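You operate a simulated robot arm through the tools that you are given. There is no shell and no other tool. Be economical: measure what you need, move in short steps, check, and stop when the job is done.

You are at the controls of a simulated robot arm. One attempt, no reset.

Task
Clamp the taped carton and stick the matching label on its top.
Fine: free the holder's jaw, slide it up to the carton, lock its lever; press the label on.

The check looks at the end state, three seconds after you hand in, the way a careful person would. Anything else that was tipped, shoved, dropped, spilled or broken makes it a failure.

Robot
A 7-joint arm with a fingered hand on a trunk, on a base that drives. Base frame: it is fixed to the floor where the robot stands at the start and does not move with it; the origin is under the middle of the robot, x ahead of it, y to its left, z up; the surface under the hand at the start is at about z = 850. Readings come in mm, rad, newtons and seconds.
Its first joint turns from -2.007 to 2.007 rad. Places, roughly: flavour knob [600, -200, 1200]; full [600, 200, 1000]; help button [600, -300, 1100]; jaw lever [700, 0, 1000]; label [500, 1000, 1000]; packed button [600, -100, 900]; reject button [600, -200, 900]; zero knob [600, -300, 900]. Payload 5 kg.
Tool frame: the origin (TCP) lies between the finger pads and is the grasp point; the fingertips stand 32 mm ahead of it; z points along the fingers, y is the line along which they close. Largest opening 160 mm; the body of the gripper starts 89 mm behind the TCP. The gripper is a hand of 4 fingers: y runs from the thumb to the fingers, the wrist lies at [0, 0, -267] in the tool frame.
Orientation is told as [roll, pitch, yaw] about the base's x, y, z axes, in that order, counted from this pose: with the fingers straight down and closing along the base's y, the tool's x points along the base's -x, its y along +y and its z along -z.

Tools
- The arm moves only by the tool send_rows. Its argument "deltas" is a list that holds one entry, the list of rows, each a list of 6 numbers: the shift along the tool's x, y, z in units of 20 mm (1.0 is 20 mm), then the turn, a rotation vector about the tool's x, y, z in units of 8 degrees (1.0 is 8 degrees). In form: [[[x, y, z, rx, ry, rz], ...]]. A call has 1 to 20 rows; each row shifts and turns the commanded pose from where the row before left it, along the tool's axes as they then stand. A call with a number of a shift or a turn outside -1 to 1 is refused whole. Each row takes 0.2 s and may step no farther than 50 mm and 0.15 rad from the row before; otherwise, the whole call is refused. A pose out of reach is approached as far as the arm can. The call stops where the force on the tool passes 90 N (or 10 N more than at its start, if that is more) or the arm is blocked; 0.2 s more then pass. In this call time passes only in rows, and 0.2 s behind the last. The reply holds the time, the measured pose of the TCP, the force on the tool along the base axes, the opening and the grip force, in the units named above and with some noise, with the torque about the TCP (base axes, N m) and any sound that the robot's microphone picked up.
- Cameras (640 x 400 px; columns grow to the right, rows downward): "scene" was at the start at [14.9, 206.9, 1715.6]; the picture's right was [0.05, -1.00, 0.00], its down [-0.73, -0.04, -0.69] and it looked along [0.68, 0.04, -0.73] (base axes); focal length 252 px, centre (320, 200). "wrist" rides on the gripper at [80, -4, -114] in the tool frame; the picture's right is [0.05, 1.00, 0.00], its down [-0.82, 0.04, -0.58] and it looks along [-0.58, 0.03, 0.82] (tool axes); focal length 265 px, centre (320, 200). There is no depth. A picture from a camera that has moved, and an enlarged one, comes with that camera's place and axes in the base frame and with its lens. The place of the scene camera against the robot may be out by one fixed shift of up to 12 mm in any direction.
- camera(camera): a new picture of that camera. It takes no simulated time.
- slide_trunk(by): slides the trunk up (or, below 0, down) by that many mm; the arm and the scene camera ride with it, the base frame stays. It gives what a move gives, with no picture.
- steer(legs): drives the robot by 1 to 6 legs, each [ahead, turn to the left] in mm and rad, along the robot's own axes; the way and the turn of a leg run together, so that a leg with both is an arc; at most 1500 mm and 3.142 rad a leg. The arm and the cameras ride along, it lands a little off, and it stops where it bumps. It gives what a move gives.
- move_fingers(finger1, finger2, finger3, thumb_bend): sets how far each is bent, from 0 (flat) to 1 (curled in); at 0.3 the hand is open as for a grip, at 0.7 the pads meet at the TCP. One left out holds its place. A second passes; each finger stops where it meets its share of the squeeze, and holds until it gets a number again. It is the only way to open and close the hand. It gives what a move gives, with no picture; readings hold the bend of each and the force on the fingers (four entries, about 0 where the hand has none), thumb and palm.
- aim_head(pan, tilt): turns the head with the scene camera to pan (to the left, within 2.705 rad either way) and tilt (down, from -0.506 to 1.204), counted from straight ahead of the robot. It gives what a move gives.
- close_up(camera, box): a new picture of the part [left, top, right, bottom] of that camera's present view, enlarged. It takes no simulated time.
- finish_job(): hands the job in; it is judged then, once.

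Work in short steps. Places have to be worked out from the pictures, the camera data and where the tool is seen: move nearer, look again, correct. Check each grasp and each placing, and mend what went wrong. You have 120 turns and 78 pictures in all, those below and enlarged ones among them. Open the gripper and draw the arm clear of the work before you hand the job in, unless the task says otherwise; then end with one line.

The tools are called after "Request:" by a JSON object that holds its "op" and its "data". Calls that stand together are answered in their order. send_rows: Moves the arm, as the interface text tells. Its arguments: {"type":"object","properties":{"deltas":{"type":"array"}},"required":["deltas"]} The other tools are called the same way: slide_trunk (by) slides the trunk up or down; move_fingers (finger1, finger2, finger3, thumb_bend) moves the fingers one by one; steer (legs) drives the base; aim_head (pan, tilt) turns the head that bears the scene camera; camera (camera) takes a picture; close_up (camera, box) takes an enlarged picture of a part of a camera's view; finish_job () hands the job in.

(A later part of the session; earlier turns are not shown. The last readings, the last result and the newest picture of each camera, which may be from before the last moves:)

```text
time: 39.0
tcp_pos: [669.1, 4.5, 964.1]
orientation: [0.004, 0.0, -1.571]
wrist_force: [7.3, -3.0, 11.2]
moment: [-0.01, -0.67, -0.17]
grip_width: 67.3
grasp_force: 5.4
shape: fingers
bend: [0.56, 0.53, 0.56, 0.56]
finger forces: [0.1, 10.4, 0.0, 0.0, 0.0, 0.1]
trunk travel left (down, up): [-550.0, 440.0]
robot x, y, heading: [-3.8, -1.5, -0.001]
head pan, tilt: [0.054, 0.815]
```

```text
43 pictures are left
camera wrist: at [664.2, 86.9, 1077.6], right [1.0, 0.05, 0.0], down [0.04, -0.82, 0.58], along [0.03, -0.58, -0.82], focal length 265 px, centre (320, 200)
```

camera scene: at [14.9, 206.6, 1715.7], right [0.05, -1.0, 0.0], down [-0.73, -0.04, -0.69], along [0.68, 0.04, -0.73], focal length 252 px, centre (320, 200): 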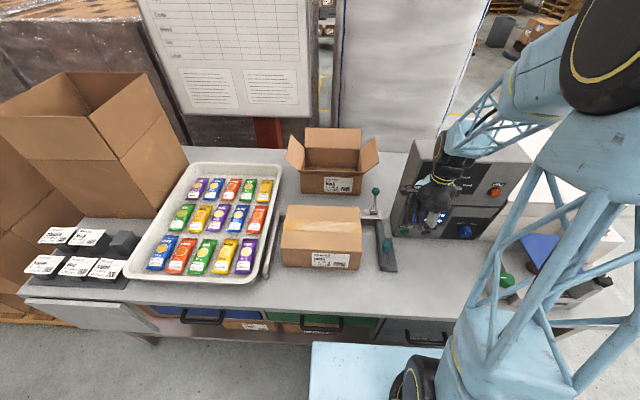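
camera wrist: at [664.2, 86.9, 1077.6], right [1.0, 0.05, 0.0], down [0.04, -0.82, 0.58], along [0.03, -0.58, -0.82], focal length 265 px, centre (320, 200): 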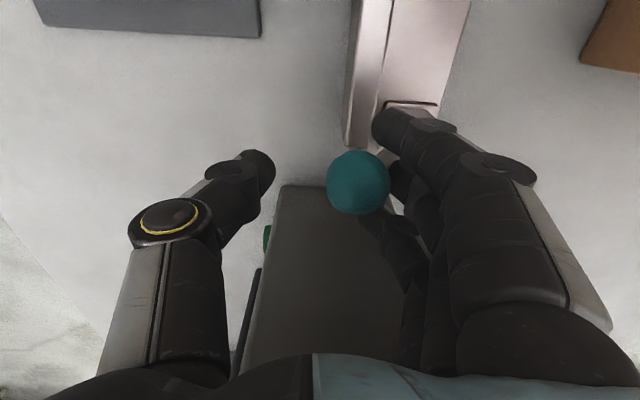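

The lever is seated: 10 N against the stop, same side as at the start. I'll release, rise, and retract the arm toward the robot before driving left for the label.

Request:
{"op": "send_rows", "data": {"deltas": [[[0, 0.3, 0, 0, 0, 0], [0, 0, -1, 0, 0, 0], [0, 0, -1, 0, 0, 0], [0, 0, -1, 0, 0, 0], [0, 0, -1, 0, 0, 0], [0, 0, -1, 0, 0, 0], [0, 0, -1, 0, 0, 0], [0, 0, -1, 0, 0, 0], [0, 0, -1, 0, 0, 0], [0, 0, -1, 0, 0, 0], [0, 0, -1, 0, 0, 0], [0, 0, -1, 0, 0, 0]]]}}

Request:
{"op": "send_rows", "data": {"deltas": [[[0.6, -1, 0, 0, 0, -1], [0.6, -1, 0, 0, 0, -1], [0.6, -1, 0, 0, 0, -1], [0.6, -0.8, 0, 0, 0, -1], [0.6, -0.7, 0, 0, 0, -1], [0.6, -0.6, 0, 0, 0, -1], [0.7, -0.4, 0, 0, 0, -1], [0.8, -0.3, 0, 0, 0, -1], [0.8, -0.1, 0, 0, 0, -1], [0.8, 0, 0, 0, 0, -1], [0.8, 0, 0, 0, 0, -1], [0.8, 0, 0, 0, 0, -0.25]]]}}

Request:
{"op": "camera", "data": {"camera": "scene"}}

```text
time: 41.6
tcp_pos: [674.2, 4.5, 1184.2]
orientation: [0.0, 0.0, -1.571]
wrist_force: [-0.2, 0.4, 0.7]
moment: [0.0, -0.01, -0.03]
grip_width: 67.6
grasp_force: 0.2
shape: fingers
bend: [0.56, 0.56, 0.56, 0.56]
finger forces: [0.1, 0.0, 0.1, 0.0, 0.0, 0.1]
trunk travel left (down, up): [-550.0, 440.0]
robot x, y, heading: [-3.0, 0.1, 0.005]
head pan, tilt: [0.054, 0.815]
```

```text
time: 44.2
tcp_pos: [462.1, 63.5, 1184.2]
orientation: [0.0, 0.001, 0.002]
wrist_force: [-1.2, -0.7, 0.0]
moment: [0.01, 0.0, 0.01]
grip_width: 67.1
grasp_force: 0.0
shape: fingers
bend: [0.56, 0.56, 0.56, 0.56]
finger forces: [0.0, 0.0, 0.0, 0.0, 0.1, 0.0]
trunk travel left (down, up): [-550.0, 440.0]
robot x, y, heading: [-3.2, -0.9, 0.002]
head pan, tilt: [0.054, 0.815]
```

```text
42 pictures are left
camera scene: at [14.5, 206.6, 1715.7], right [0.06, -1.0, 0.0], down [-0.73, -0.04, -0.69], along [0.69, 0.04, -0.73], focal length 252 px, centre (320, 200)
```

scene: 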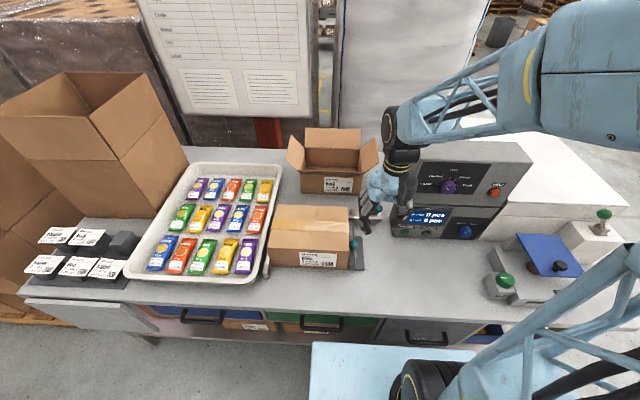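

The arm is retracted. Before driving I'll check what is left of and behind the robot.

Request:
{"op": "aim_head", "data": {"pan": 1.6, "tilt": 0.8}}

Request:
{"op": "camera", "data": {"camera": "scene"}}

Request:
{"op": "aim_head", "data": {"pan": 2.7, "tilt": 0.8}}

Request:
{"op": "camera", "data": {"camera": "scene"}}

```text
time: 45.8
tcp_pos: [462.2, 62.9, 1183.9]
orientation: [0.0, 0.0, 0.0]
wrist_force: [-0.6, 0.5, -0.4]
moment: [-0.02, -0.02, 0.02]
grip_width: 67.4
grasp_force: 0.1
shape: fingers
bend: [0.56, 0.56, 0.56, 0.56]
finger forces: [0.0, 0.0, 0.0, 0.0, 0.0, 0.0]
trunk travel left (down, up): [-550.0, 440.0]
robot x, y, heading: [-2.4, 1.4, 0.005]
head pan, tilt: [1.6, 0.799]
```

```text
41 pictures are left
camera scene: at [-67.3, 282.9, 1716.9], right [1.0, 0.03, 0.0], down [0.02, -0.72, -0.7], along [-0.02, 0.7, -0.72], focal length 252 px, centre (320, 200)
```

scene: 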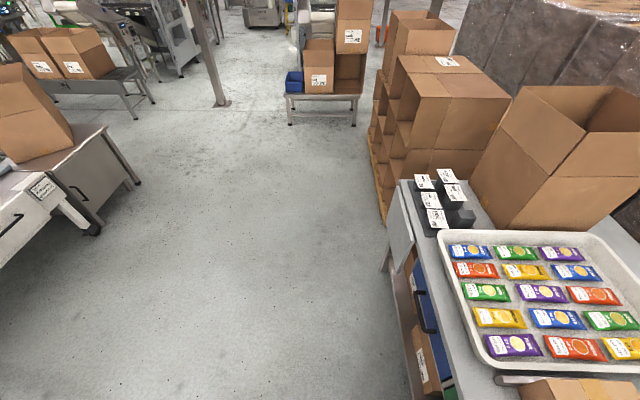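

```text
time: 47.2
tcp_pos: [463.3, 63.2, 1183.4]
orientation: [0.002, -0.001, -0.001]
wrist_force: [0.2, -0.2, 0.4]
moment: [0.01, -0.02, -0.01]
grip_width: 67.8
grasp_force: 0.0
shape: fingers
bend: [0.56, 0.56, 0.56, 0.56]
finger forces: [0.0, 0.0, 0.0, 0.0, 0.0, 0.0]
trunk travel left (down, up): [-550.0, 440.0]
robot x, y, heading: [1.5, 1.5, 0.001]
head pan, tilt: [2.7, 0.799]
```

```text
40 pictures are left
camera scene: at [-137.9, 236.8, 1716.9], right [0.43, 0.9, 0.0], down [0.65, -0.31, -0.7], along [-0.63, 0.3, -0.72], focal length 252 px, centre (320, 200)
```

scene: 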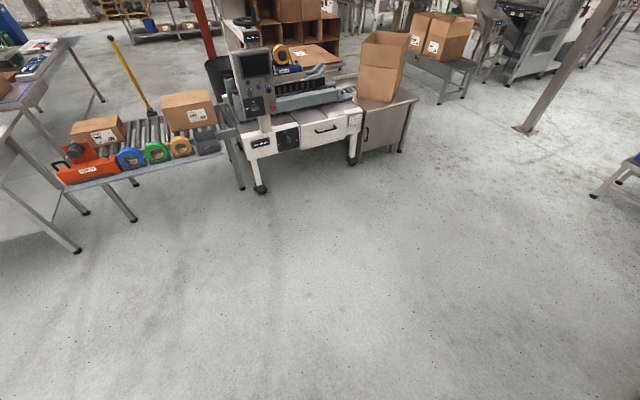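

There is plenty of room. The plain label triangulates to about (407, 1092, 900). I'll back up, turn left, drive 600, turn back, and come forward, so both the label and the carton are in reach.

Request:
{"op": "steer", "data": {"legs": [[-400, 0], [0, 1.571], [600, 0], [0, -1.571]]}}

Request:
{"op": "aim_head", "data": {"pan": 0.4, "tilt": 0.75}}

Request:
{"op": "camera", "data": {"camera": "scene"}}

```text
time: 60.9
tcp_pos: [58.6, 650.1, 1183.0]
orientation: [-0.001, 0.0, -0.042]
wrist_force: [-0.4, 0.3, 0.7]
moment: [0.02, 0.01, 0.0]
grip_width: 67.5
grasp_force: 0.1
shape: fingers
bend: [0.56, 0.56, 0.56, 0.56]
finger forces: [0.0, 0.0, 0.1, 0.0, 0.0, 0.0]
trunk travel left (down, up): [-550.0, 440.0]
robot x, y, heading: [-408.5, 606.4, -0.042]
head pan, tilt: [2.7, 0.799]
```

```text
time: 63.0
tcp_pos: [56.9, 650.6, 1183.1]
orientation: [-0.001, 0.0, -0.043]
wrist_force: [0.2, -0.7, 0.3]
moment: [0.01, -0.02, 0.02]
grip_width: 67.2
grasp_force: 0.1
shape: fingers
bend: [0.56, 0.56, 0.56, 0.56]
finger forces: [0.0, 0.0, 0.0, 0.1, 0.1, 0.0]
trunk travel left (down, up): [-550.0, 440.0]
robot x, y, heading: [-405.8, 606.9, -0.046]
head pan, tilt: [0.4, 0.75]
```

```text
39 pictures are left
camera scene: at [-385.0, 840.4, 1720.9], right [0.35, -0.94, 0.0], down [-0.64, -0.24, -0.73], along [0.69, 0.26, -0.68], focal length 252 px, centre (320, 200)
```

scene: 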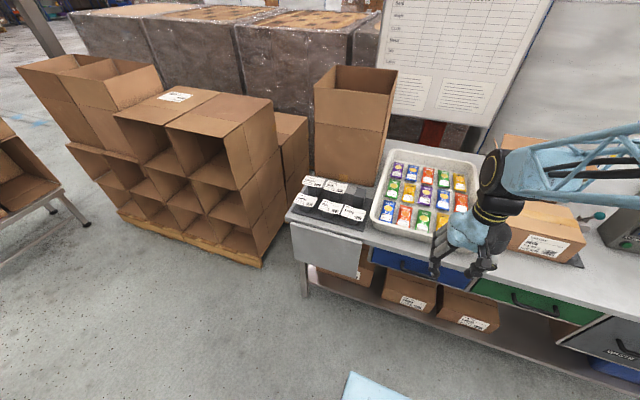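

I landed with a −0.045 rad heading. I'll straighten and move forward about 290 mm.

Request:
{"op": "steer", "data": {"legs": [[290, 0.044]]}}

Request:
{"op": "camera", "data": {"camera": "scene"}}

```text
time: 65.0
tcp_pos: [340.3, 668.9, 1183.2]
orientation: [0.0, 0.0, 0.006]
wrist_force: [0.7, 0.5, 0.1]
moment: [0.0, 0.03, -0.01]
grip_width: 67.3
grasp_force: 0.1
shape: fingers
bend: [0.56, 0.56, 0.56, 0.56]
finger forces: [0.1, 0.0, 0.0, 0.1, 0.0, 0.0]
trunk travel left (down, up): [-550.0, 440.0]
robot x, y, heading: [-119.6, 601.7, 0.008]
head pan, tilt: [0.4, 0.75]
```

```text
38 pictures are left
camera scene: at [-111.3, 836.0, 1720.9], right [0.39, -0.92, 0.0], down [-0.63, -0.27, -0.73], along [0.67, 0.29, -0.68], focal length 252 px, centre (320, 200)
```

scene: 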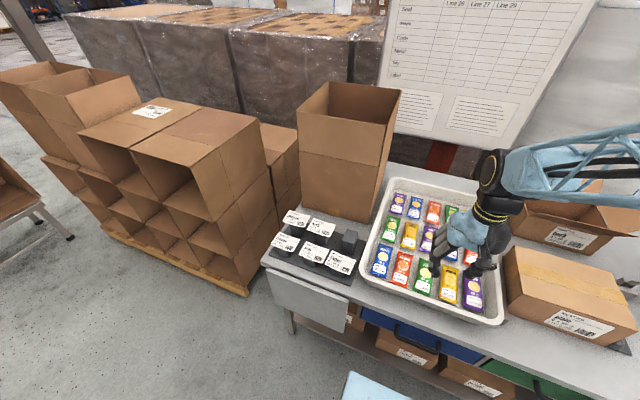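

Next I'll swing the hand left toward the label stand, staying high and in front of the large carton.

Request:
{"op": "send_rows", "data": {"deltas": [[[0, 1, 0, 0, 0, 0], [0, 1, 0, 0, 0, 0], [0, 1, 0, 0, 0, 0], [0, 1, 0, 0, 0, 0], [0, 1, 0, 0, 0, 0], [0, 1, 0, 0, 0, 0], [0, 1, 0, 0, 0, 0], [0, 1, 0, 0, 0, 0], [0, 1, 0, 0, 0, 0], [0, 1, 0, 0, 0, 0], [0, 1, 0, 0, 0, 0], [0, 1, 0, 0, 0, 0], [0, 1, 0, 0, 0, 0], [0, 1, 0, 0, 0, 0], [0, 1, 0, 0, 0, 0], [0, 1, 0, 0, 0, 0], [0, 1, 0, 0, 0, 0], [0, 1, 0, 0, 0, 0], [0, 1, 0, 0, 0, 0], [0, 1, 0, 0, 0, 0]]]}}

Request:
{"op": "camera", "data": {"camera": "wrist"}}

Request:
{"op": "close_up", "data": {"camera": "scene", "box": [250, 190, 378, 270]}}

```text
time: 69.2
tcp_pos: [338.0, 1067.6, 1184.9]
orientation: [0.0, 0.0, 0.004]
wrist_force: [0.0, -0.6, 0.2]
moment: [-0.03, 0.0, -0.03]
grip_width: 67.0
grasp_force: 0.0
shape: fingers
bend: [0.56, 0.56, 0.56, 0.56]
finger forces: [0.0, 0.0, 0.1, 0.0, 0.1, 0.0]
trunk travel left (down, up): [-550.0, 440.0]
robot x, y, heading: [-122.6, 599.5, 0.004]
head pan, tilt: [0.4, 0.75]
```

```text
37 pictures are left
camera wrist: at [256.0, 1064.6, 1297.9], right [-0.06, 1.0, 0.0], down [0.82, 0.05, 0.58], along [0.58, 0.03, -0.82], focal length 265 px, centre (320, 200)
```

wrist: 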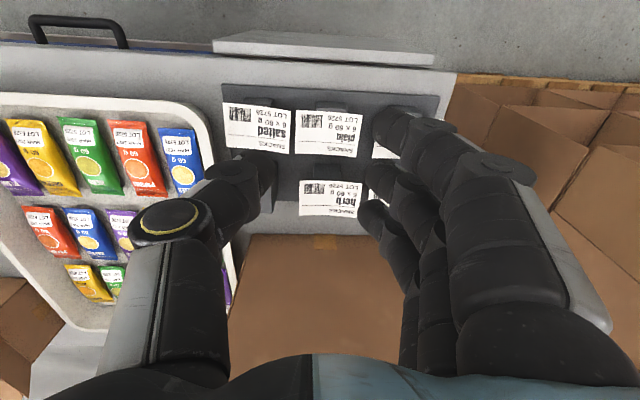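

```text
5.00 times, centred on (314, 230) of scene
camera zoom: at [-111.8, 836.8, 1720.8], right [0.39, -0.92, 0.0], down [-0.63, -0.27, -0.73], along [0.67, 0.29, -0.68], focal length 1257 px, centre (350, 50)
```

zoom: 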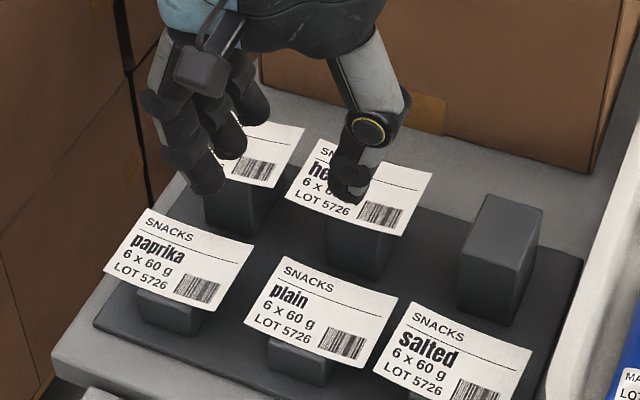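

The plain label is centred near (408, 1083, 900) at about 90 × 75 mm, lying loose on a post. Labels sit close together side by side in y, but there is a gap in x, so I'll grip along x with yaw +90 (thumb in the rear gap). I'll go above it and rotate.

Request:
{"op": "send_rows", "data": {"deltas": [[[-0.9, 0.2, 1, 0, 0, 0], [-0.9, 0.2, 1, 0, 0, 0], [-0.9, 0.2, 1, 0, 0, 0], [-0.8, 0.2, 1, 0, 0, 0], [0, 0, 0.5, 0, 0, -1], [0, 0, 0, 0, 0, -1], [0, 0, 0, 0, 0, -1], [0, 0, 0, 0, 0, -1], [0, 0, 0, 0, 0, -1], [0, 0, 0, 0, 0, -1], [0, 0, 0, 0, 0, -1], [0, 0, 0, 0, 0, -1], [0, 0, 0, 0, 0, -1], [0, 0, 0, 0, 0, -1], [0, 0, 0, 0, 0, -1], [0, 0, 0, 0, 0, -0.22]]]}}

Request:
{"op": "move_fingers", "data": {"finger1": 0.42, "finger2": 0.42, "finger3": 0.42, "thumb_bend": 0.42}}

Request:
{"op": "camera", "data": {"camera": "wrist"}}

Request:
{"op": "close_up", "data": {"camera": "scene", "box": [250, 180, 378, 260]}}

```text
time: 72.6
tcp_pos: [408.6, 1083.2, 1093.6]
orientation: [0.0, 0.0, 1.571]
wrist_force: [1.1, 0.0, -0.3]
moment: [0.0, -0.02, 0.01]
grip_width: 67.2
grasp_force: 0.0
shape: fingers
bend: [0.56, 0.56, 0.56, 0.56]
finger forces: [0.1, 0.0, 0.0, 0.0, 0.0, 0.0]
trunk travel left (down, up): [-550.0, 440.0]
robot x, y, heading: [-123.7, 600.7, 0.009]
head pan, tilt: [0.4, 0.75]
```

```text
time: 73.6
tcp_pos: [408.0, 1082.8, 1093.6]
orientation: [0.0, 0.0, 1.571]
wrist_force: [0.1, -0.1, 0.4]
moment: [-0.01, 0.04, -0.02]
grip_width: 122.7
grasp_force: 0.1
shape: fingers
bend: [0.42, 0.42, 0.42, 0.42]
finger forces: [0.2, 0.0, 0.0, 0.0, 0.0, 0.0]
trunk travel left (down, up): [-550.0, 440.0]
robot x, y, heading: [-121.0, 604.5, 0.007]
head pan, tilt: [0.4, 0.75]
```

```text
35 pictures are left
camera wrist: at [411.4, 1004.1, 1205.9], right [-1.0, -0.05, 0.0], down [-0.04, 0.82, 0.58], along [-0.03, 0.58, -0.82], focal length 265 px, centre (320, 200)
```

wrist: 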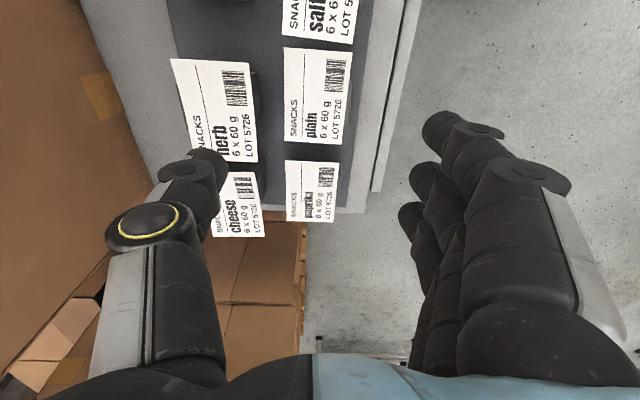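

```text
5.00 times, centred on (314, 220) of scene
camera zoom: at [-111.9, 836.3, 1720.9], right [0.39, -0.92, 0.0], down [-0.63, -0.27, -0.73], along [0.67, 0.29, -0.68], focal length 1257 px, centre (350, 100)
```

zoom: 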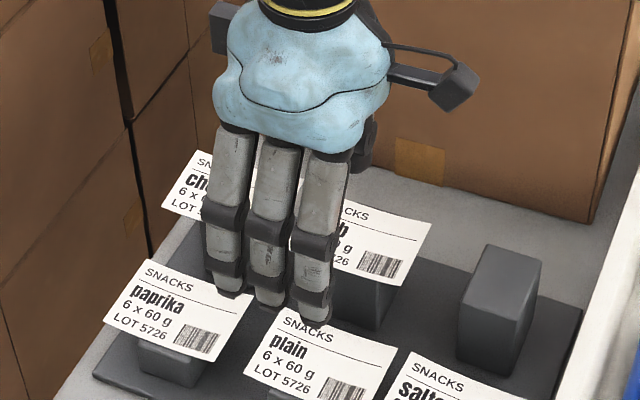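

The label spans x 375–444, y 1035–1133 at z≈900. The rear row (herb) sits higher, about z≈931, starting at x≈477. I'll splay the thumb to 0.45 so it leans away from the herb label, close with the fingers from the front, and lower in stages.

Request:
{"op": "move_fingers", "data": {"finger1": 0.5, "finger2": 0.5, "finger3": 0.5, "thumb_bend": 0.45}}

Request:
{"op": "send_rows", "data": {"deltas": [[[0, 0.3, 0.9, 0, 0, 0], [0, 0.3, 0.9, 0, 0, 0], [0, 0.3, 0.9, 0, 0, 0], [0, 0, 0.9, 0, 0, 0], [0, 0, 0.9, 0, 0, 0], [0, 0, 0.9, 0, 0, 0]]]}}

Request:
{"op": "camera", "data": {"camera": "wrist"}}

Request:
{"op": "close_up", "data": {"camera": "scene", "box": [250, 180, 378, 260]}}

```text
time: 74.6
tcp_pos: [408.2, 1083.6, 1091.9]
orientation: [-0.001, -0.001, 1.571]
wrist_force: [-0.9, 1.5, 0.8]
moment: [-0.02, -0.01, -0.02]
grip_width: 102.2
grasp_force: 0.0
shape: fingers
bend: [0.5, 0.5, 0.5, 0.45]
finger forces: [0.1, 0.0, 0.1, 0.1, 0.0, 0.0]
trunk travel left (down, up): [-550.0, 440.0]
robot x, y, heading: [-124.6, 602.4, 0.006]
head pan, tilt: [0.4, 0.75]
```

```text
time: 76.0
tcp_pos: [388.8, 1084.4, 985.8]
orientation: [0.001, -0.001, 1.573]
wrist_force: [1.0, 0.1, 0.4]
moment: [0.03, 0.04, -0.01]
grip_width: 102.0
grasp_force: 0.0
shape: fingers
bend: [0.5, 0.5, 0.5, 0.45]
finger forces: [0.0, 0.1, 0.1, 0.1, 0.0, 0.1]
trunk travel left (down, up): [-550.0, 440.0]
robot x, y, heading: [-123.4, 599.2, 0.003]
head pan, tilt: [0.4, 0.75]
```

```text
33 pictures are left
camera wrist: at [392.5, 1005.8, 1099.3], right [-1.0, -0.05, 0.0], down [-0.04, 0.82, 0.58], along [-0.03, 0.58, -0.82], focal length 265 px, centre (320, 200)
```

wrist: 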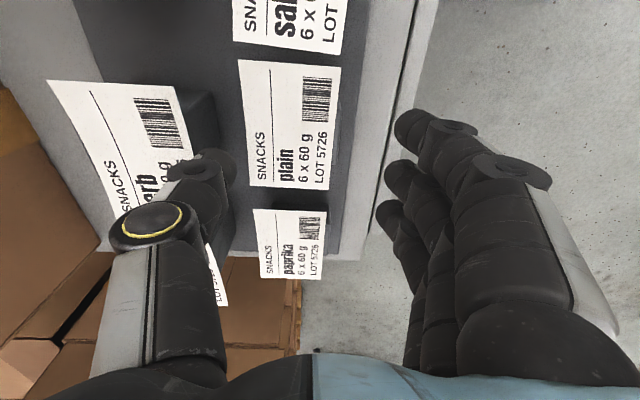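

```text
5.00 times, centred on (314, 220) of scene
camera zoom: at [-111.9, 836.4, 1720.9], right [0.39, -0.92, 0.0], down [-0.63, -0.27, -0.73], along [0.67, 0.29, -0.68], focal length 1257 px, centre (350, 100)
```

zoom: 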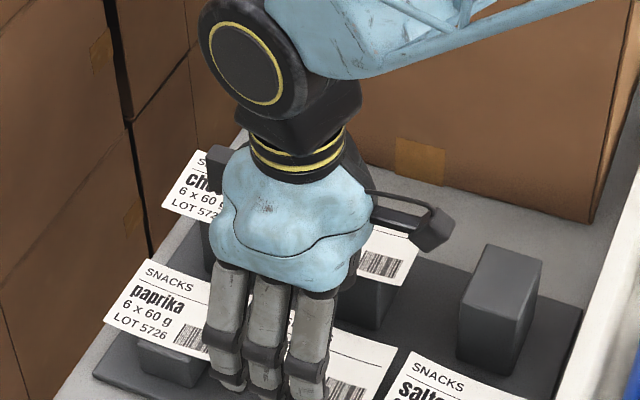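

The gap between plain's rear edge (446) and herb's front edge (478) is too tight for the thumb. I'll close the hand, press lightly on the plain label's centre, and drag it 14 mm toward −x on its post to make room.

Request:
{"op": "move_fingers", "data": {"finger1": 0.7, "finger2": 0.7, "finger3": 0.7, "thumb_bend": 0.7}}

Request:
{"op": "send_rows", "data": {"deltas": [[[-0.1, -0.7, 0, 0, 0, 0], [0, -0.4, 0.5, 0, 0, 0], [0, 0, 0.8, 0, 0, 0], [0, 0, 0.6, 0, 0, 0], [0, 0, 0.3, 0, 0, 0]]]}}

Request:
{"op": "camera", "data": {"camera": "wrist"}}

```text
time: 77.0
tcp_pos: [389.0, 1084.9, 986.5]
orientation: [0.0, -0.001, 1.572]
wrist_force: [-0.2, 0.6, 0.8]
moment: [0.0, 0.03, -0.01]
grip_width: 23.7
grasp_force: 0.0
shape: fingers
bend: [0.7, 0.7, 0.7, 0.7]
finger forces: [0.0, 0.0, 0.1, 0.1, 0.0, 0.0]
trunk travel left (down, up): [-550.0, 440.0]
robot x, y, heading: [-124.9, 599.4, 0.002]
head pan, tilt: [0.4, 0.75]
```

```text
time: 78.2
tcp_pos: [412.1, 1086.5, 940.9]
orientation: [0.0, 0.0, 1.574]
wrist_force: [0.8, 0.5, -0.5]
moment: [-0.02, 0.03, 0.01]
grip_width: 23.7
grasp_force: 0.1
shape: fingers
bend: [0.7, 0.7, 0.7, 0.7]
finger forces: [0.0, 0.0, 0.0, 0.0, 0.0, 0.0]
trunk travel left (down, up): [-550.0, 440.0]
robot x, y, heading: [-120.6, 596.3, 0.006]
head pan, tilt: [0.4, 0.75]
```

```text
31 pictures are left
camera wrist: at [415.5, 1007.0, 1054.5], right [-1.0, -0.05, 0.0], down [-0.04, 0.82, 0.58], along [-0.03, 0.58, -0.82], focal length 265 px, centre (320, 200)
```

wrist: 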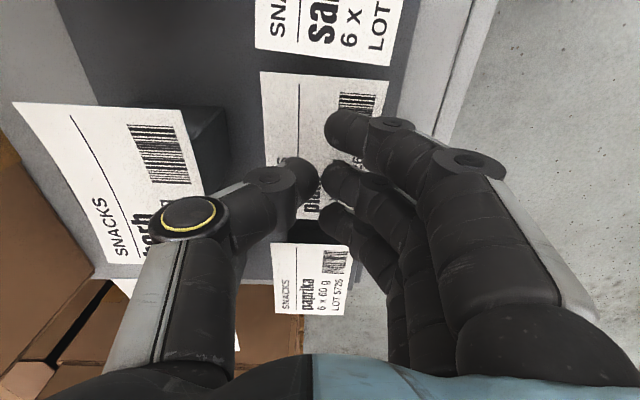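

The tips are just above the plain label and the thumb knuckle is well above the herb label. I'll lower by small steps to touch.

Request:
{"op": "send_rows", "data": {"deltas": [[[0, 0, 0.25, 0, 0, 0], [0, 0, 0.1, 0, 0, 0], [0, 0, 0.1, 0, 0, 0]]]}}

```text
time: 79.0
tcp_pos: [412.0, 1085.7, 931.4]
orientation: [0.001, 0.001, 1.57]
wrist_force: [-0.6, -0.2, -0.2]
moment: [-0.01, -0.05, -0.03]
grip_width: 23.9
grasp_force: 0.2
shape: fingers
bend: [0.7, 0.7, 0.7, 0.7]
finger forces: [0.0, 0.0, 0.1, 0.0, 0.3, 0.1]
trunk travel left (down, up): [-550.0, 440.0]
robot x, y, heading: [-125.2, 598.4, 0.006]
head pan, tilt: [0.4, 0.75]
```

Request:
{"op": "send_rows", "data": {"deltas": [[[0, 0, 0.06, 0, 0, 0], [0, 0, 0.06, 0, 0, 0]]]}}

```text
time: 79.6
tcp_pos: [412.0, 1084.6, 931.4]
orientation: [-0.002, -0.003, 1.571]
wrist_force: [0.9, -1.7, 18.0]
moment: [-0.11, -0.24, -0.03]
grip_width: 23.6
grasp_force: 8.8
shape: fingers
bend: [0.7, 0.7, 0.7, 0.7]
finger forces: [2.0, 1.8, 1.4, 0.0, 13.6, 0.1]
trunk travel left (down, up): [-550.0, 440.0]
robot x, y, heading: [-124.9, 600.7, 0.012]
head pan, tilt: [0.4, 0.75]
```

Contact confirms the label at z≈899 (18 N). I'll ease off slightly and drag −x by 14 mm.

Request:
{"op": "send_rows", "data": {"deltas": [[[0, 0.0, -0.03, 0, 0, 0], [0, 0.2, 0, 0, 0, 0], [0, 0.25, 0, 0, 0, 0], [0, 0.25, 0, 0, 0, 0]]]}}

Request:
{"op": "camera", "data": {"camera": "wrist"}}

```text
time: 80.6
tcp_pos: [397.5, 1083.8, 931.0]
orientation: [0.0, -0.001, 1.571]
wrist_force: [9.0, -0.4, 25.5]
moment: [-0.04, -0.78, 0.0]
grip_width: 25.5
grasp_force: 13.2
shape: fingers
bend: [0.7, 0.7, 0.7, 0.7]
finger forces: [0.0, 0.0, 0.1, 0.0, 25.6, 0.0]
trunk travel left (down, up): [-550.0, 440.0]
robot x, y, heading: [-123.5, 601.7, 0.009]
head pan, tilt: [0.4, 0.75]
```

```text
30 pictures are left
camera wrist: at [401.2, 1005.4, 1045.0], right [-1.0, -0.05, 0.0], down [-0.04, 0.81, 0.58], along [-0.03, 0.58, -0.82], focal length 265 px, centre (320, 200)
```

wrist: 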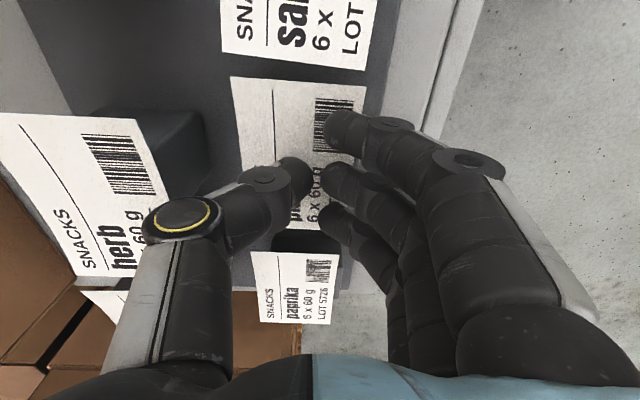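

The label did not slide: the finger slipped at 9 N lateral, so it holds on its post. I'll lift off and use an asymmetric grip instead, with the thumb splayed (0.38) in the rear gap and the fingers closing from the front.

Request:
{"op": "send_rows", "data": {"deltas": [[[0, 0, -0.5, 0, 0, 0], [0, 0, -1, 0, 0, 0], [0, 0.2, -1, 0, 0, 0], [0, 0.15, -0.5, 0, 0, 0]]]}}

Request:
{"op": "move_fingers", "data": {"finger1": 0.48, "finger2": 0.48, "finger3": 0.48, "thumb_bend": 0.38}}

Request:
{"op": "camera", "data": {"camera": "wrist"}}

```text
time: 81.6
tcp_pos: [390.8, 1084.2, 991.4]
orientation: [0.0, -0.001, 1.57]
wrist_force: [0.0, -0.8, -1.0]
moment: [0.03, -0.02, 0.0]
grip_width: 23.1
grasp_force: 0.1
shape: fingers
bend: [0.7, 0.7, 0.7, 0.7]
finger forces: [0.1, 0.1, 0.1, 0.1, 0.1, 0.0]
trunk travel left (down, up): [-550.0, 440.0]
robot x, y, heading: [-119.3, 599.5, 0.008]
head pan, tilt: [0.4, 0.75]
```

```text
time: 82.6
tcp_pos: [390.5, 1084.7, 989.7]
orientation: [0.001, 0.0, 1.57]
wrist_force: [0.5, 0.0, 0.2]
moment: [0.02, -0.02, 0.01]
grip_width: 118.5
grasp_force: 0.1
shape: fingers
bend: [0.48, 0.48, 0.48, 0.38]
finger forces: [0.0, 0.1, 0.0, 0.0, 0.0, 0.1]
trunk travel left (down, up): [-550.0, 440.0]
robot x, y, heading: [-117.5, 599.8, 0.006]
head pan, tilt: [0.4, 0.75]
```

```text
29 pictures are left
camera wrist: at [394.5, 1005.5, 1103.7], right [-1.0, -0.05, 0.0], down [-0.04, 0.82, 0.58], along [-0.03, 0.58, -0.82], focal length 265 px, centre (320, 200)
```

wrist: 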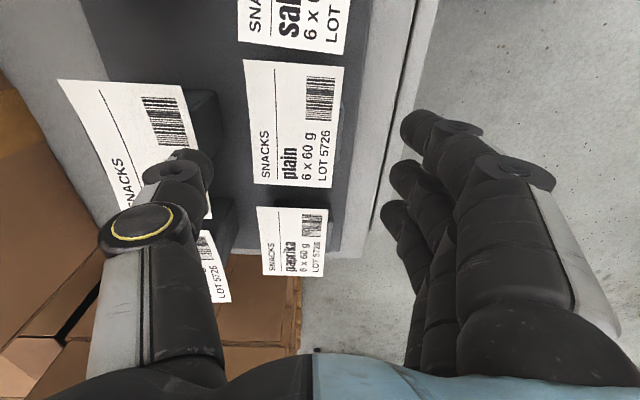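

I'll zoom in on this view to judge the post, the label edges, and the thumb's room.

Request:
{"op": "close_up", "data": {"camera": "wrist", "box": [130, 40, 370, 220]}}

```text
2.22 times, centred on (250, 130) of wrist
camera zoom: at [394.5, 1005.5, 1103.7], right [-1.0, -0.05, 0.0], down [-0.04, 0.82, 0.58], along [-0.03, 0.58, -0.82], focal length 590 px, centre (476, 356)
```

zoom: 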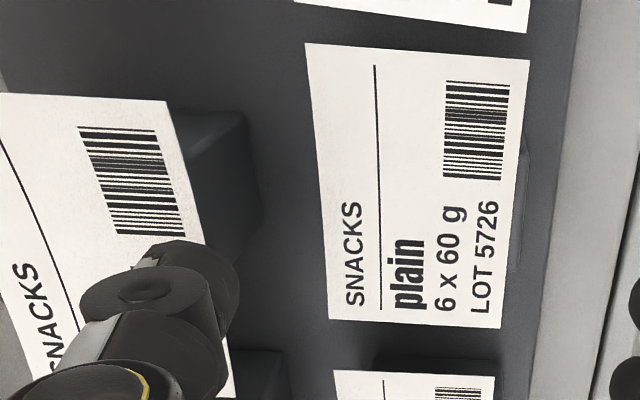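

The post front is flush with the label's front edge, so an x-grip won't work. The label does overhang about 22 mm on its y-sides. I'll instead pinch the right-hand overhang from the front: hand pointing forward and 30° down, thumb underneath in the gap between posts, finger 2 on top. First I'll raise and start turning toward yaw −90.

Request:
{"op": "send_rows", "data": {"deltas": [[[0, 0, -1, 0, 0, 0], [0, 0, -1, 0, 0, 0], [0, 0, -1, 0, 0, 0], [0, 0, -1, 0, 0, 0], [0, 0, -1, 0, 0, 0], [0, 0, -1, 0, 0, 0], [0, 0, -1, 0, 0, 0], [0, 0, -1, 0, 0, 0], [0.8, 1, -1, 0, 0, 0], [0.8, 1, -1, 0, 0, 0], [0.8, 1, 0, 0, 0, 0], [0.8, 1, 0, 0, 0, 0], [0.8, 1, 0, 0, 0, 0]]]}}

Request:
{"op": "send_rows", "data": {"deltas": [[[0, 0, 0, 0, 0, 1], [0, 0, 0, 0, 0, 1], [0, 0, 0, 0, 0, 1], [0, 0, 0, 0, 0, 1], [0, 0, 0, 0, 0, 1], [0, 0, 0, 0, 0, 1], [0, 0, 0, 0, 0, 1], [0, 0, 0, 0, 0, 1], [0, 0, 0, 0, 0, 1], [0, 0, 0, 0, 0, 1], [0, 0, 0, 0, 0, 1], [0, 0, 0, 0, 0, 1], [0, 0, 0, 0, 0, 1], [0, 0, 0, 0, 0, 1], [0, 0, 0, 0, 0, 1], [0, 0, 0, 0, 0, 1]]]}}

Request:
{"op": "send_rows", "data": {"deltas": [[[0, 0, 0, 0, 0, 1], [0, 0, 0, 0, 0, 1], [0, 0, 0, 0, 0, 1], [0, 0, 0, 0, 0, 1], [0, 0, 0, 0, 0, 1], [0, 0, 0, 0, 0, 1], [0, 0, 0, 0, 0, 0.5]]]}}

```text
time: 85.4
tcp_pos: [288.7, 1004.1, 1189.7]
orientation: [0.002, 0.0, 1.573]
wrist_force: [-0.3, 0.0, -0.3]
moment: [-0.01, -0.03, -0.01]
grip_width: 118.8
grasp_force: 0.0
shape: fingers
bend: [0.48, 0.48, 0.48, 0.38]
finger forces: [0.1, 0.0, 0.1, 0.0, 0.0, 0.0]
trunk travel left (down, up): [-550.0, 440.0]
robot x, y, heading: [-122.2, 600.8, 0.005]
head pan, tilt: [0.4, 0.75]
```

```text
time: 88.8
tcp_pos: [289.2, 1007.4, 1190.4]
orientation: [0.0, 0.0, -0.665]
wrist_force: [-0.1, 1.0, -0.1]
moment: [0.01, 0.04, -0.03]
grip_width: 118.6
grasp_force: 0.0
shape: fingers
bend: [0.48, 0.48, 0.48, 0.38]
finger forces: [0.1, 0.0, 0.0, 0.0, 0.1, 0.0]
trunk travel left (down, up): [-550.0, 440.0]
robot x, y, heading: [-119.0, 599.0, 0.005]
head pan, tilt: [0.4, 0.75]
```

```text
time: 90.4
tcp_pos: [291.2, 1005.3, 1190.9]
orientation: [-0.001, -0.001, -1.571]
wrist_force: [-1.0, -0.2, 0.0]
moment: [0.01, -0.01, 0.0]
grip_width: 118.7
grasp_force: 0.1
shape: fingers
bend: [0.48, 0.48, 0.48, 0.38]
finger forces: [0.1, 0.1, 0.0, 0.0, 0.0, 0.1]
trunk travel left (down, up): [-550.0, 440.0]
robot x, y, heading: [-120.6, 598.9, 0.005]
head pan, tilt: [0.4, 0.75]
```

Yaw −90 works. Next I'll pitch up 60° so the fingers point forward-down, and set the fingers: 1 and 3 out of the way, thumb and finger 2 open.

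Request:
{"op": "send_rows", "data": {"deltas": [[[0, 0, 0, -1, 0, 0], [0, 0, 0, -1, 0, 0], [0, 0, 0, -1, 0, 0], [0, 0, 0, -1, 0, 0], [0, 0, 0, -1, 0, 0], [0, 0, 0, -1, 0, 0], [0, 0, 0, -1, 0, 0], [0, 0, 0, -0.5, 0, 0]]]}}

Request:
{"op": "move_fingers", "data": {"finger1": 0.2, "finger2": 0.5, "finger3": 0.2, "thumb_bend": 0.66}}

Request:
{"op": "camera", "data": {"camera": "wrist"}}

Request:
{"op": "close_up", "data": {"camera": "scene", "box": [210, 130, 402, 250]}}

```text
time: 92.2
tcp_pos: [290.8, 1005.4, 1190.4]
orientation: [1.047, 0.0, -1.569]
wrist_force: [0.1, 0.2, -0.6]
moment: [-0.03, 0.02, 0.0]
grip_width: 119.0
grasp_force: 0.1
shape: fingers
bend: [0.48, 0.48, 0.48, 0.38]
finger forces: [0.0, 0.1, 0.0, 0.1, 0.0, 0.0]
trunk travel left (down, up): [-550.0, 440.0]
robot x, y, heading: [-122.2, 599.9, 0.004]
head pan, tilt: [0.4, 0.75]
```

```text
time: 93.2
tcp_pos: [289.6, 1006.2, 1190.3]
orientation: [1.047, 0.0, -1.572]
wrist_force: [0.1, 0.7, 0.2]
moment: [0.01, 0.03, -0.03]
grip_width: 112.3
grasp_force: 0.1
shape: fingers
bend: [0.2, 0.5, 0.2, 0.66]
finger forces: [0.0, 0.0, 0.0, 0.0, 0.0, 0.1]
trunk travel left (down, up): [-550.0, 440.0]
robot x, y, heading: [-123.1, 597.2, 0.003]
head pan, tilt: [0.4, 0.75]
```

```text
27 pictures are left
camera wrist: at [188.9, 1087.1, 1242.3], right [0.5, 0.05, 0.86], down [-0.48, -0.82, 0.33], along [0.72, -0.58, -0.38], focal length 265 px, centre (320, 200)
```

wrist: 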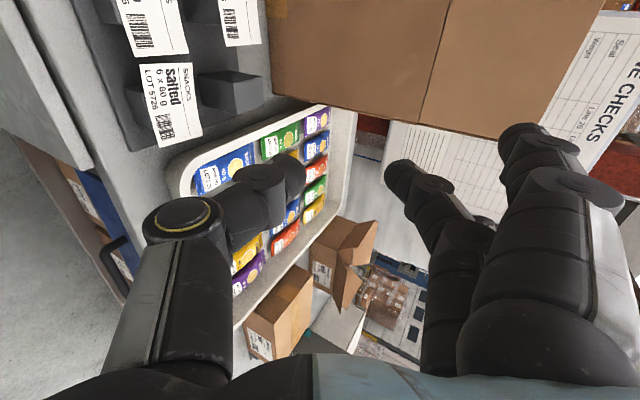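

```text
3.33 times, centred on (306, 190) of scene
camera zoom: at [-112.0, 836.2, 1720.9], right [0.39, -0.92, 0.0], down [-0.63, -0.27, -0.73], along [0.67, 0.29, -0.68], focal length 838 px, centre (367, 233)
```

zoom: 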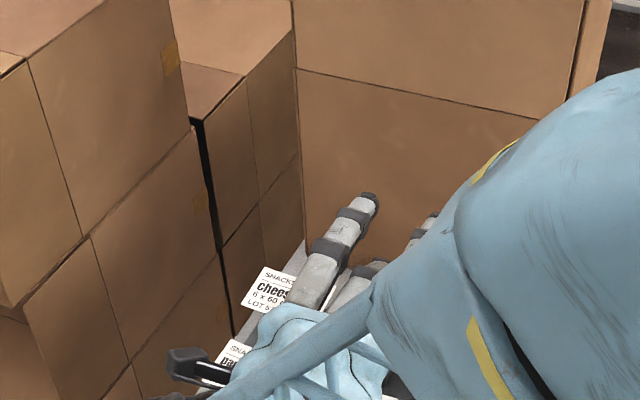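

The hand posture is right. I'll descend in front of the plain label's right overhang, to about (305, 1046, 960), and look.

Request:
{"op": "send_rows", "data": {"deltas": [[[0.171, -0.8, 0.534, 0, 0, 0], [0.171, -0.8, 0.534, 0, 0, 0], [0.171, -0.8, 0.534, 0, 0, 0], [0.171, -0.8, 0.534, 0, 0, 0], [0.171, -0.8, 0.534, 0, 0, 0], [0.171, -0.8, 0.534, 0, 0, 0], [0.171, -0.8, 0.534, 0, 0, 0], [0.171, -0.8, 0.534, 0, 0, 0], [0.171, -0.8, 0.534, 0, 0, 0], [0.171, -0.8, 0.534, 0, 0, 0], [0.171, -0.8, 0.534, 0, 0, 0], [0.171, -0.8, 0.534, 0, 0, 0]]]}}

Request:
{"op": "camera", "data": {"camera": "wrist"}}

Request:
{"op": "close_up", "data": {"camera": "scene", "box": [230, 180, 390, 280]}}

```text
time: 95.8
tcp_pos: [304.6, 1045.1, 961.2]
orientation: [1.048, -0.001, -1.571]
wrist_force: [0.3, 0.0, -0.1]
moment: [-0.01, 0.0, 0.03]
grip_width: 112.4
grasp_force: 0.1
shape: fingers
bend: [0.2, 0.5, 0.2, 0.66]
finger forces: [0.1, 0.1, 0.1, 0.0, 0.0, 0.0]
trunk travel left (down, up): [-550.0, 440.0]
robot x, y, heading: [-124.4, 603.0, 0.007]
head pan, tilt: [0.4, 0.75]
```

```text
25 pictures are left
camera wrist: at [203.3, 1126.9, 1014.2], right [0.5, 0.05, 0.86], down [-0.48, -0.82, 0.33], along [0.72, -0.58, -0.38], focal length 265 px, centre (320, 200)
```

wrist: 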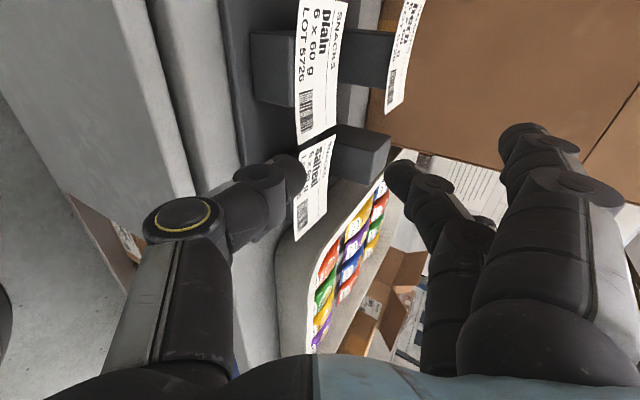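

```text
4.00 times, centred on (310, 230) of scene
camera zoom: at [-111.9, 836.6, 1720.8], right [0.39, -0.92, 0.0], down [-0.63, -0.27, -0.73], along [0.67, 0.29, -0.68], focal length 1006 px, centre (360, 80)
```

zoom: 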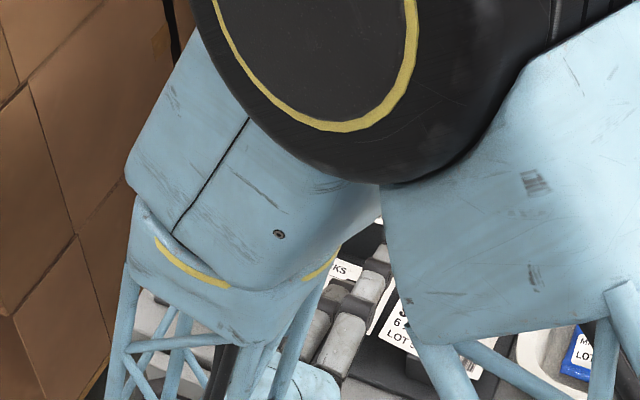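

The geometry reads as expected: post, label overhang and thumb. I'll lower the hand in front of the label to about z 910.

Request:
{"op": "send_rows", "data": {"deltas": [[[0, -0.74, 0.425, 0, 0, 0], [0, -0.74, 0.425, 0, 0, 0], [0, -0.7, 0.4, 0, 0, 0]]]}}

Request:
{"op": "camera", "data": {"camera": "wrist"}}

```text
time: 96.6
tcp_pos: [303.4, 1044.5, 909.8]
orientation: [1.047, 0.002, -1.571]
wrist_force: [0.3, -0.5, -0.9]
moment: [-0.03, 0.05, 0.02]
grip_width: 112.1
grasp_force: 0.0
shape: fingers
bend: [0.2, 0.5, 0.2, 0.66]
finger forces: [0.1, 0.1, 0.1, 0.0, 0.0, 0.1]
trunk travel left (down, up): [-550.0, 440.0]
robot x, y, heading: [-119.6, 598.1, 0.006]
head pan, tilt: [0.4, 0.75]
```

```text
23 pictures are left
camera wrist: at [202.8, 1126.2, 962.2], right [0.5, 0.05, 0.86], down [-0.48, -0.82, 0.33], along [0.72, -0.58, -0.38], focal length 265 px, centre (320, 200)
```

wrist: 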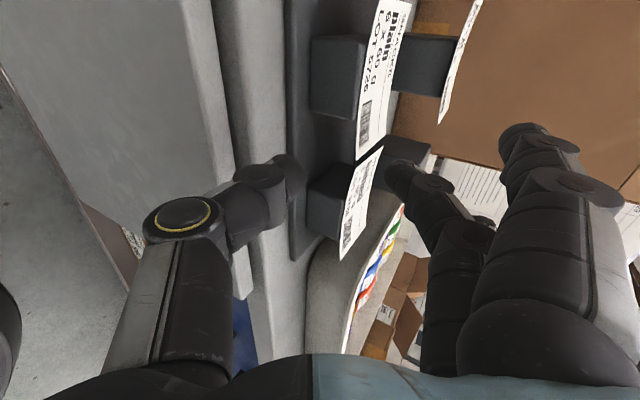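

The thumb tip is at about (332, 1045, 880) with its top at 891; the label is at 899. The overhang is y 1036–1068. I'll advance +x 64 mm with the thumb under the overhang.

Request:
{"op": "send_rows", "data": {"deltas": [[[0.05, 0.4, 0.69, 0, 0, 0], [0.05, 0.4, 0.69, 0, 0, 0], [0, 0.4, 0.69, 0, 0, 0], [0, 0.4, 0.69, 0, 0, 0]]]}}

Request:
{"op": "camera", "data": {"camera": "wrist"}}

```text
time: 97.6
tcp_pos: [371.6, 1048.1, 909.5]
orientation: [1.046, 0.001, -1.571]
wrist_force: [-0.7, 0.4, 0.0]
moment: [0.01, 0.0, 0.01]
grip_width: 112.2
grasp_force: 0.0
shape: fingers
bend: [0.2, 0.5, 0.2, 0.66]
finger forces: [0.0, 0.1, 0.0, 0.0, 0.1, 0.0]
trunk travel left (down, up): [-550.0, 440.0]
robot x, y, heading: [-123.6, 602.6, 0.005]
head pan, tilt: [0.4, 0.75]
```

```text
22 pictures are left
camera wrist: at [270.5, 1130.3, 962.5], right [0.5, 0.05, 0.86], down [-0.48, -0.82, 0.33], along [0.72, -0.58, -0.38], focal length 265 px, centre (320, 200)
```

wrist: 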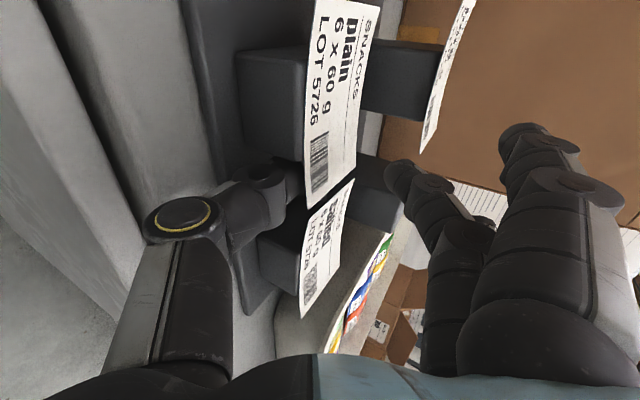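

The thumb is beneath the overhang. I'll raise it 5 mm to nearly touch, then bring finger 2 down on top.

Request:
{"op": "send_rows", "data": {"deltas": [[[0, 0.11, -0.06, 0, 0, 0], [0, 0.11, -0.06, 0, 0, 0]]]}}

Request:
{"op": "move_fingers", "data": {"finger2": 0.64}}

Request:
{"op": "camera", "data": {"camera": "wrist"}}

```text
time: 98.2
tcp_pos: [370.6, 1050.1, 914.7]
orientation: [1.046, -0.001, -1.57]
wrist_force: [-0.3, 1.0, 0.4]
moment: [-0.01, 0.03, 0.01]
grip_width: 112.5
grasp_force: 0.2
shape: fingers
bend: [0.2, 0.5, 0.2, 0.66]
finger forces: [0.0, 0.0, 0.1, 0.0, 0.0, 0.0]
trunk travel left (down, up): [-550.0, 440.0]
robot x, y, heading: [-120.1, 605.8, 0.004]
head pan, tilt: [0.4, 0.75]
```

```text
time: 99.2
tcp_pos: [371.2, 1050.0, 913.1]
orientation: [1.048, 0.0, -1.571]
wrist_force: [1.4, -0.5, 0.3]
moment: [-0.01, 0.01, 0.01]
grip_width: 112.4
grasp_force: 0.0
shape: fingers
bend: [0.2, 0.64, 0.2, 0.66]
finger forces: [0.1, 0.0, 0.0, 0.0, 0.0, 0.0]
trunk travel left (down, up): [-550.0, 440.0]
robot x, y, heading: [-119.5, 602.7, 0.007]
head pan, tilt: [0.4, 0.75]
```

```text
21 pictures are left
camera wrist: at [269.4, 1131.4, 967.2], right [0.5, 0.05, 0.86], down [-0.48, -0.82, 0.33], along [0.72, -0.58, -0.38], focal length 265 px, centre (320, 200)
```

wrist: 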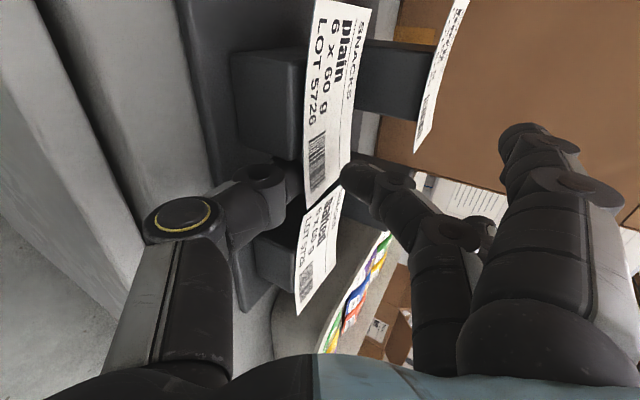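

Finger 2 is almost on the label. Closing finger 2 and the thumb now.

Request:
{"op": "move_fingers", "data": {"finger2": 0.72, "thumb_bend": 0.7}}

Request:
{"op": "camera", "data": {"camera": "wrist"}}

```text
time: 100.2
tcp_pos: [371.2, 1049.6, 913.5]
orientation: [1.048, 0.0, -1.572]
wrist_force: [1.3, 0.8, -0.4]
moment: [-0.06, 0.01, 0.01]
grip_width: 106.5
grasp_force: 1.9
shape: fingers
bend: [0.2, 0.71, 0.2, 0.69]
finger forces: [0.0, 2.3, 0.0, 0.0, 2.0, 0.0]
trunk travel left (down, up): [-550.0, 440.0]
robot x, y, heading: [-122.8, 605.1, 0.006]
head pan, tilt: [0.4, 0.75]
```

```text
20 pictures are left
camera wrist: at [269.4, 1131.4, 967.2], right [0.5, 0.05, 0.86], down [-0.48, -0.82, 0.33], along [0.72, -0.58, -0.38], focal length 265 px, centre (320, 200)
```

wrist: 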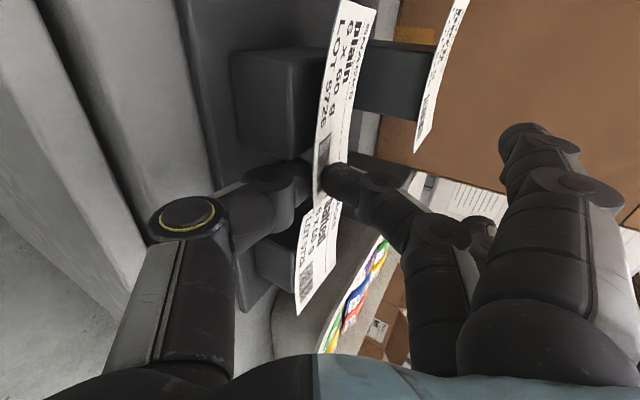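

The label is pinched (2 N each side) and already lifting off the post. I'll firm the grip and raise straight up.

Request:
{"op": "move_fingers", "data": {"finger2": 0.8, "thumb_bend": 0.75}}

Request:
{"op": "send_rows", "data": {"deltas": [[[0, 0.4, -0.23, 0, 0, 0], [0, 0.7, -0.4, 0, 0, 0], [0, 0.86, -0.5, 0, 0, 0], [0, 0.86, -0.5, 0, 0, 0]]]}}

Request:
{"op": "camera", "data": {"camera": "wrist"}}

```text
time: 101.2
tcp_pos: [372.0, 1050.0, 914.5]
orientation: [1.048, 0.001, -1.572]
wrist_force: [0.6, 0.6, 0.7]
moment: [0.02, -0.06, -0.01]
grip_width: 103.9
grasp_force: 9.1
shape: fingers
bend: [0.2, 0.73, 0.2, 0.71]
finger forces: [0.1, 9.9, 0.0, 0.0, 8.7, 0.0]
trunk travel left (down, up): [-550.0, 440.0]
robot x, y, heading: [-122.0, 597.6, 0.004]
head pan, tilt: [0.4, 0.75]
```

```text
time: 102.2
tcp_pos: [369.3, 1049.9, 980.0]
orientation: [1.045, 0.002, -1.57]
wrist_force: [0.2, -0.1, 0.4]
moment: [-0.01, -0.02, 0.03]
grip_width: 102.5
grasp_force: 8.2
shape: fingers
bend: [0.2, 0.73, 0.2, 0.72]
finger forces: [0.0, 8.5, 0.0, 0.0, 8.5, 0.0]
trunk travel left (down, up): [-550.0, 440.0]
robot x, y, heading: [-118.5, 603.9, 0.008]
head pan, tilt: [0.4, 0.75]
```

```text
19 pictures are left
camera wrist: at [267.5, 1130.0, 1033.0], right [0.5, 0.05, 0.86], down [-0.48, -0.82, 0.33], along [0.72, -0.58, -0.38], focal length 265 px, centre (320, 200)
```

wrist: 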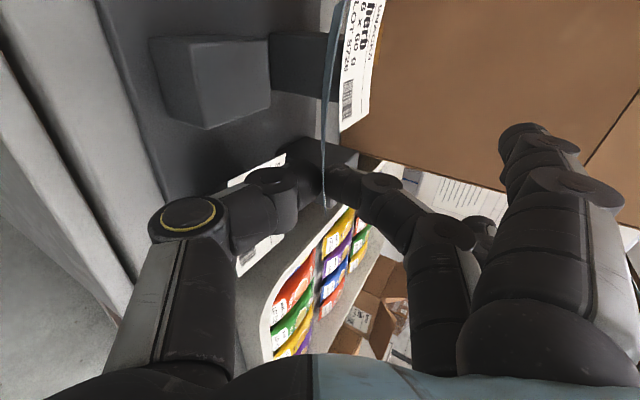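

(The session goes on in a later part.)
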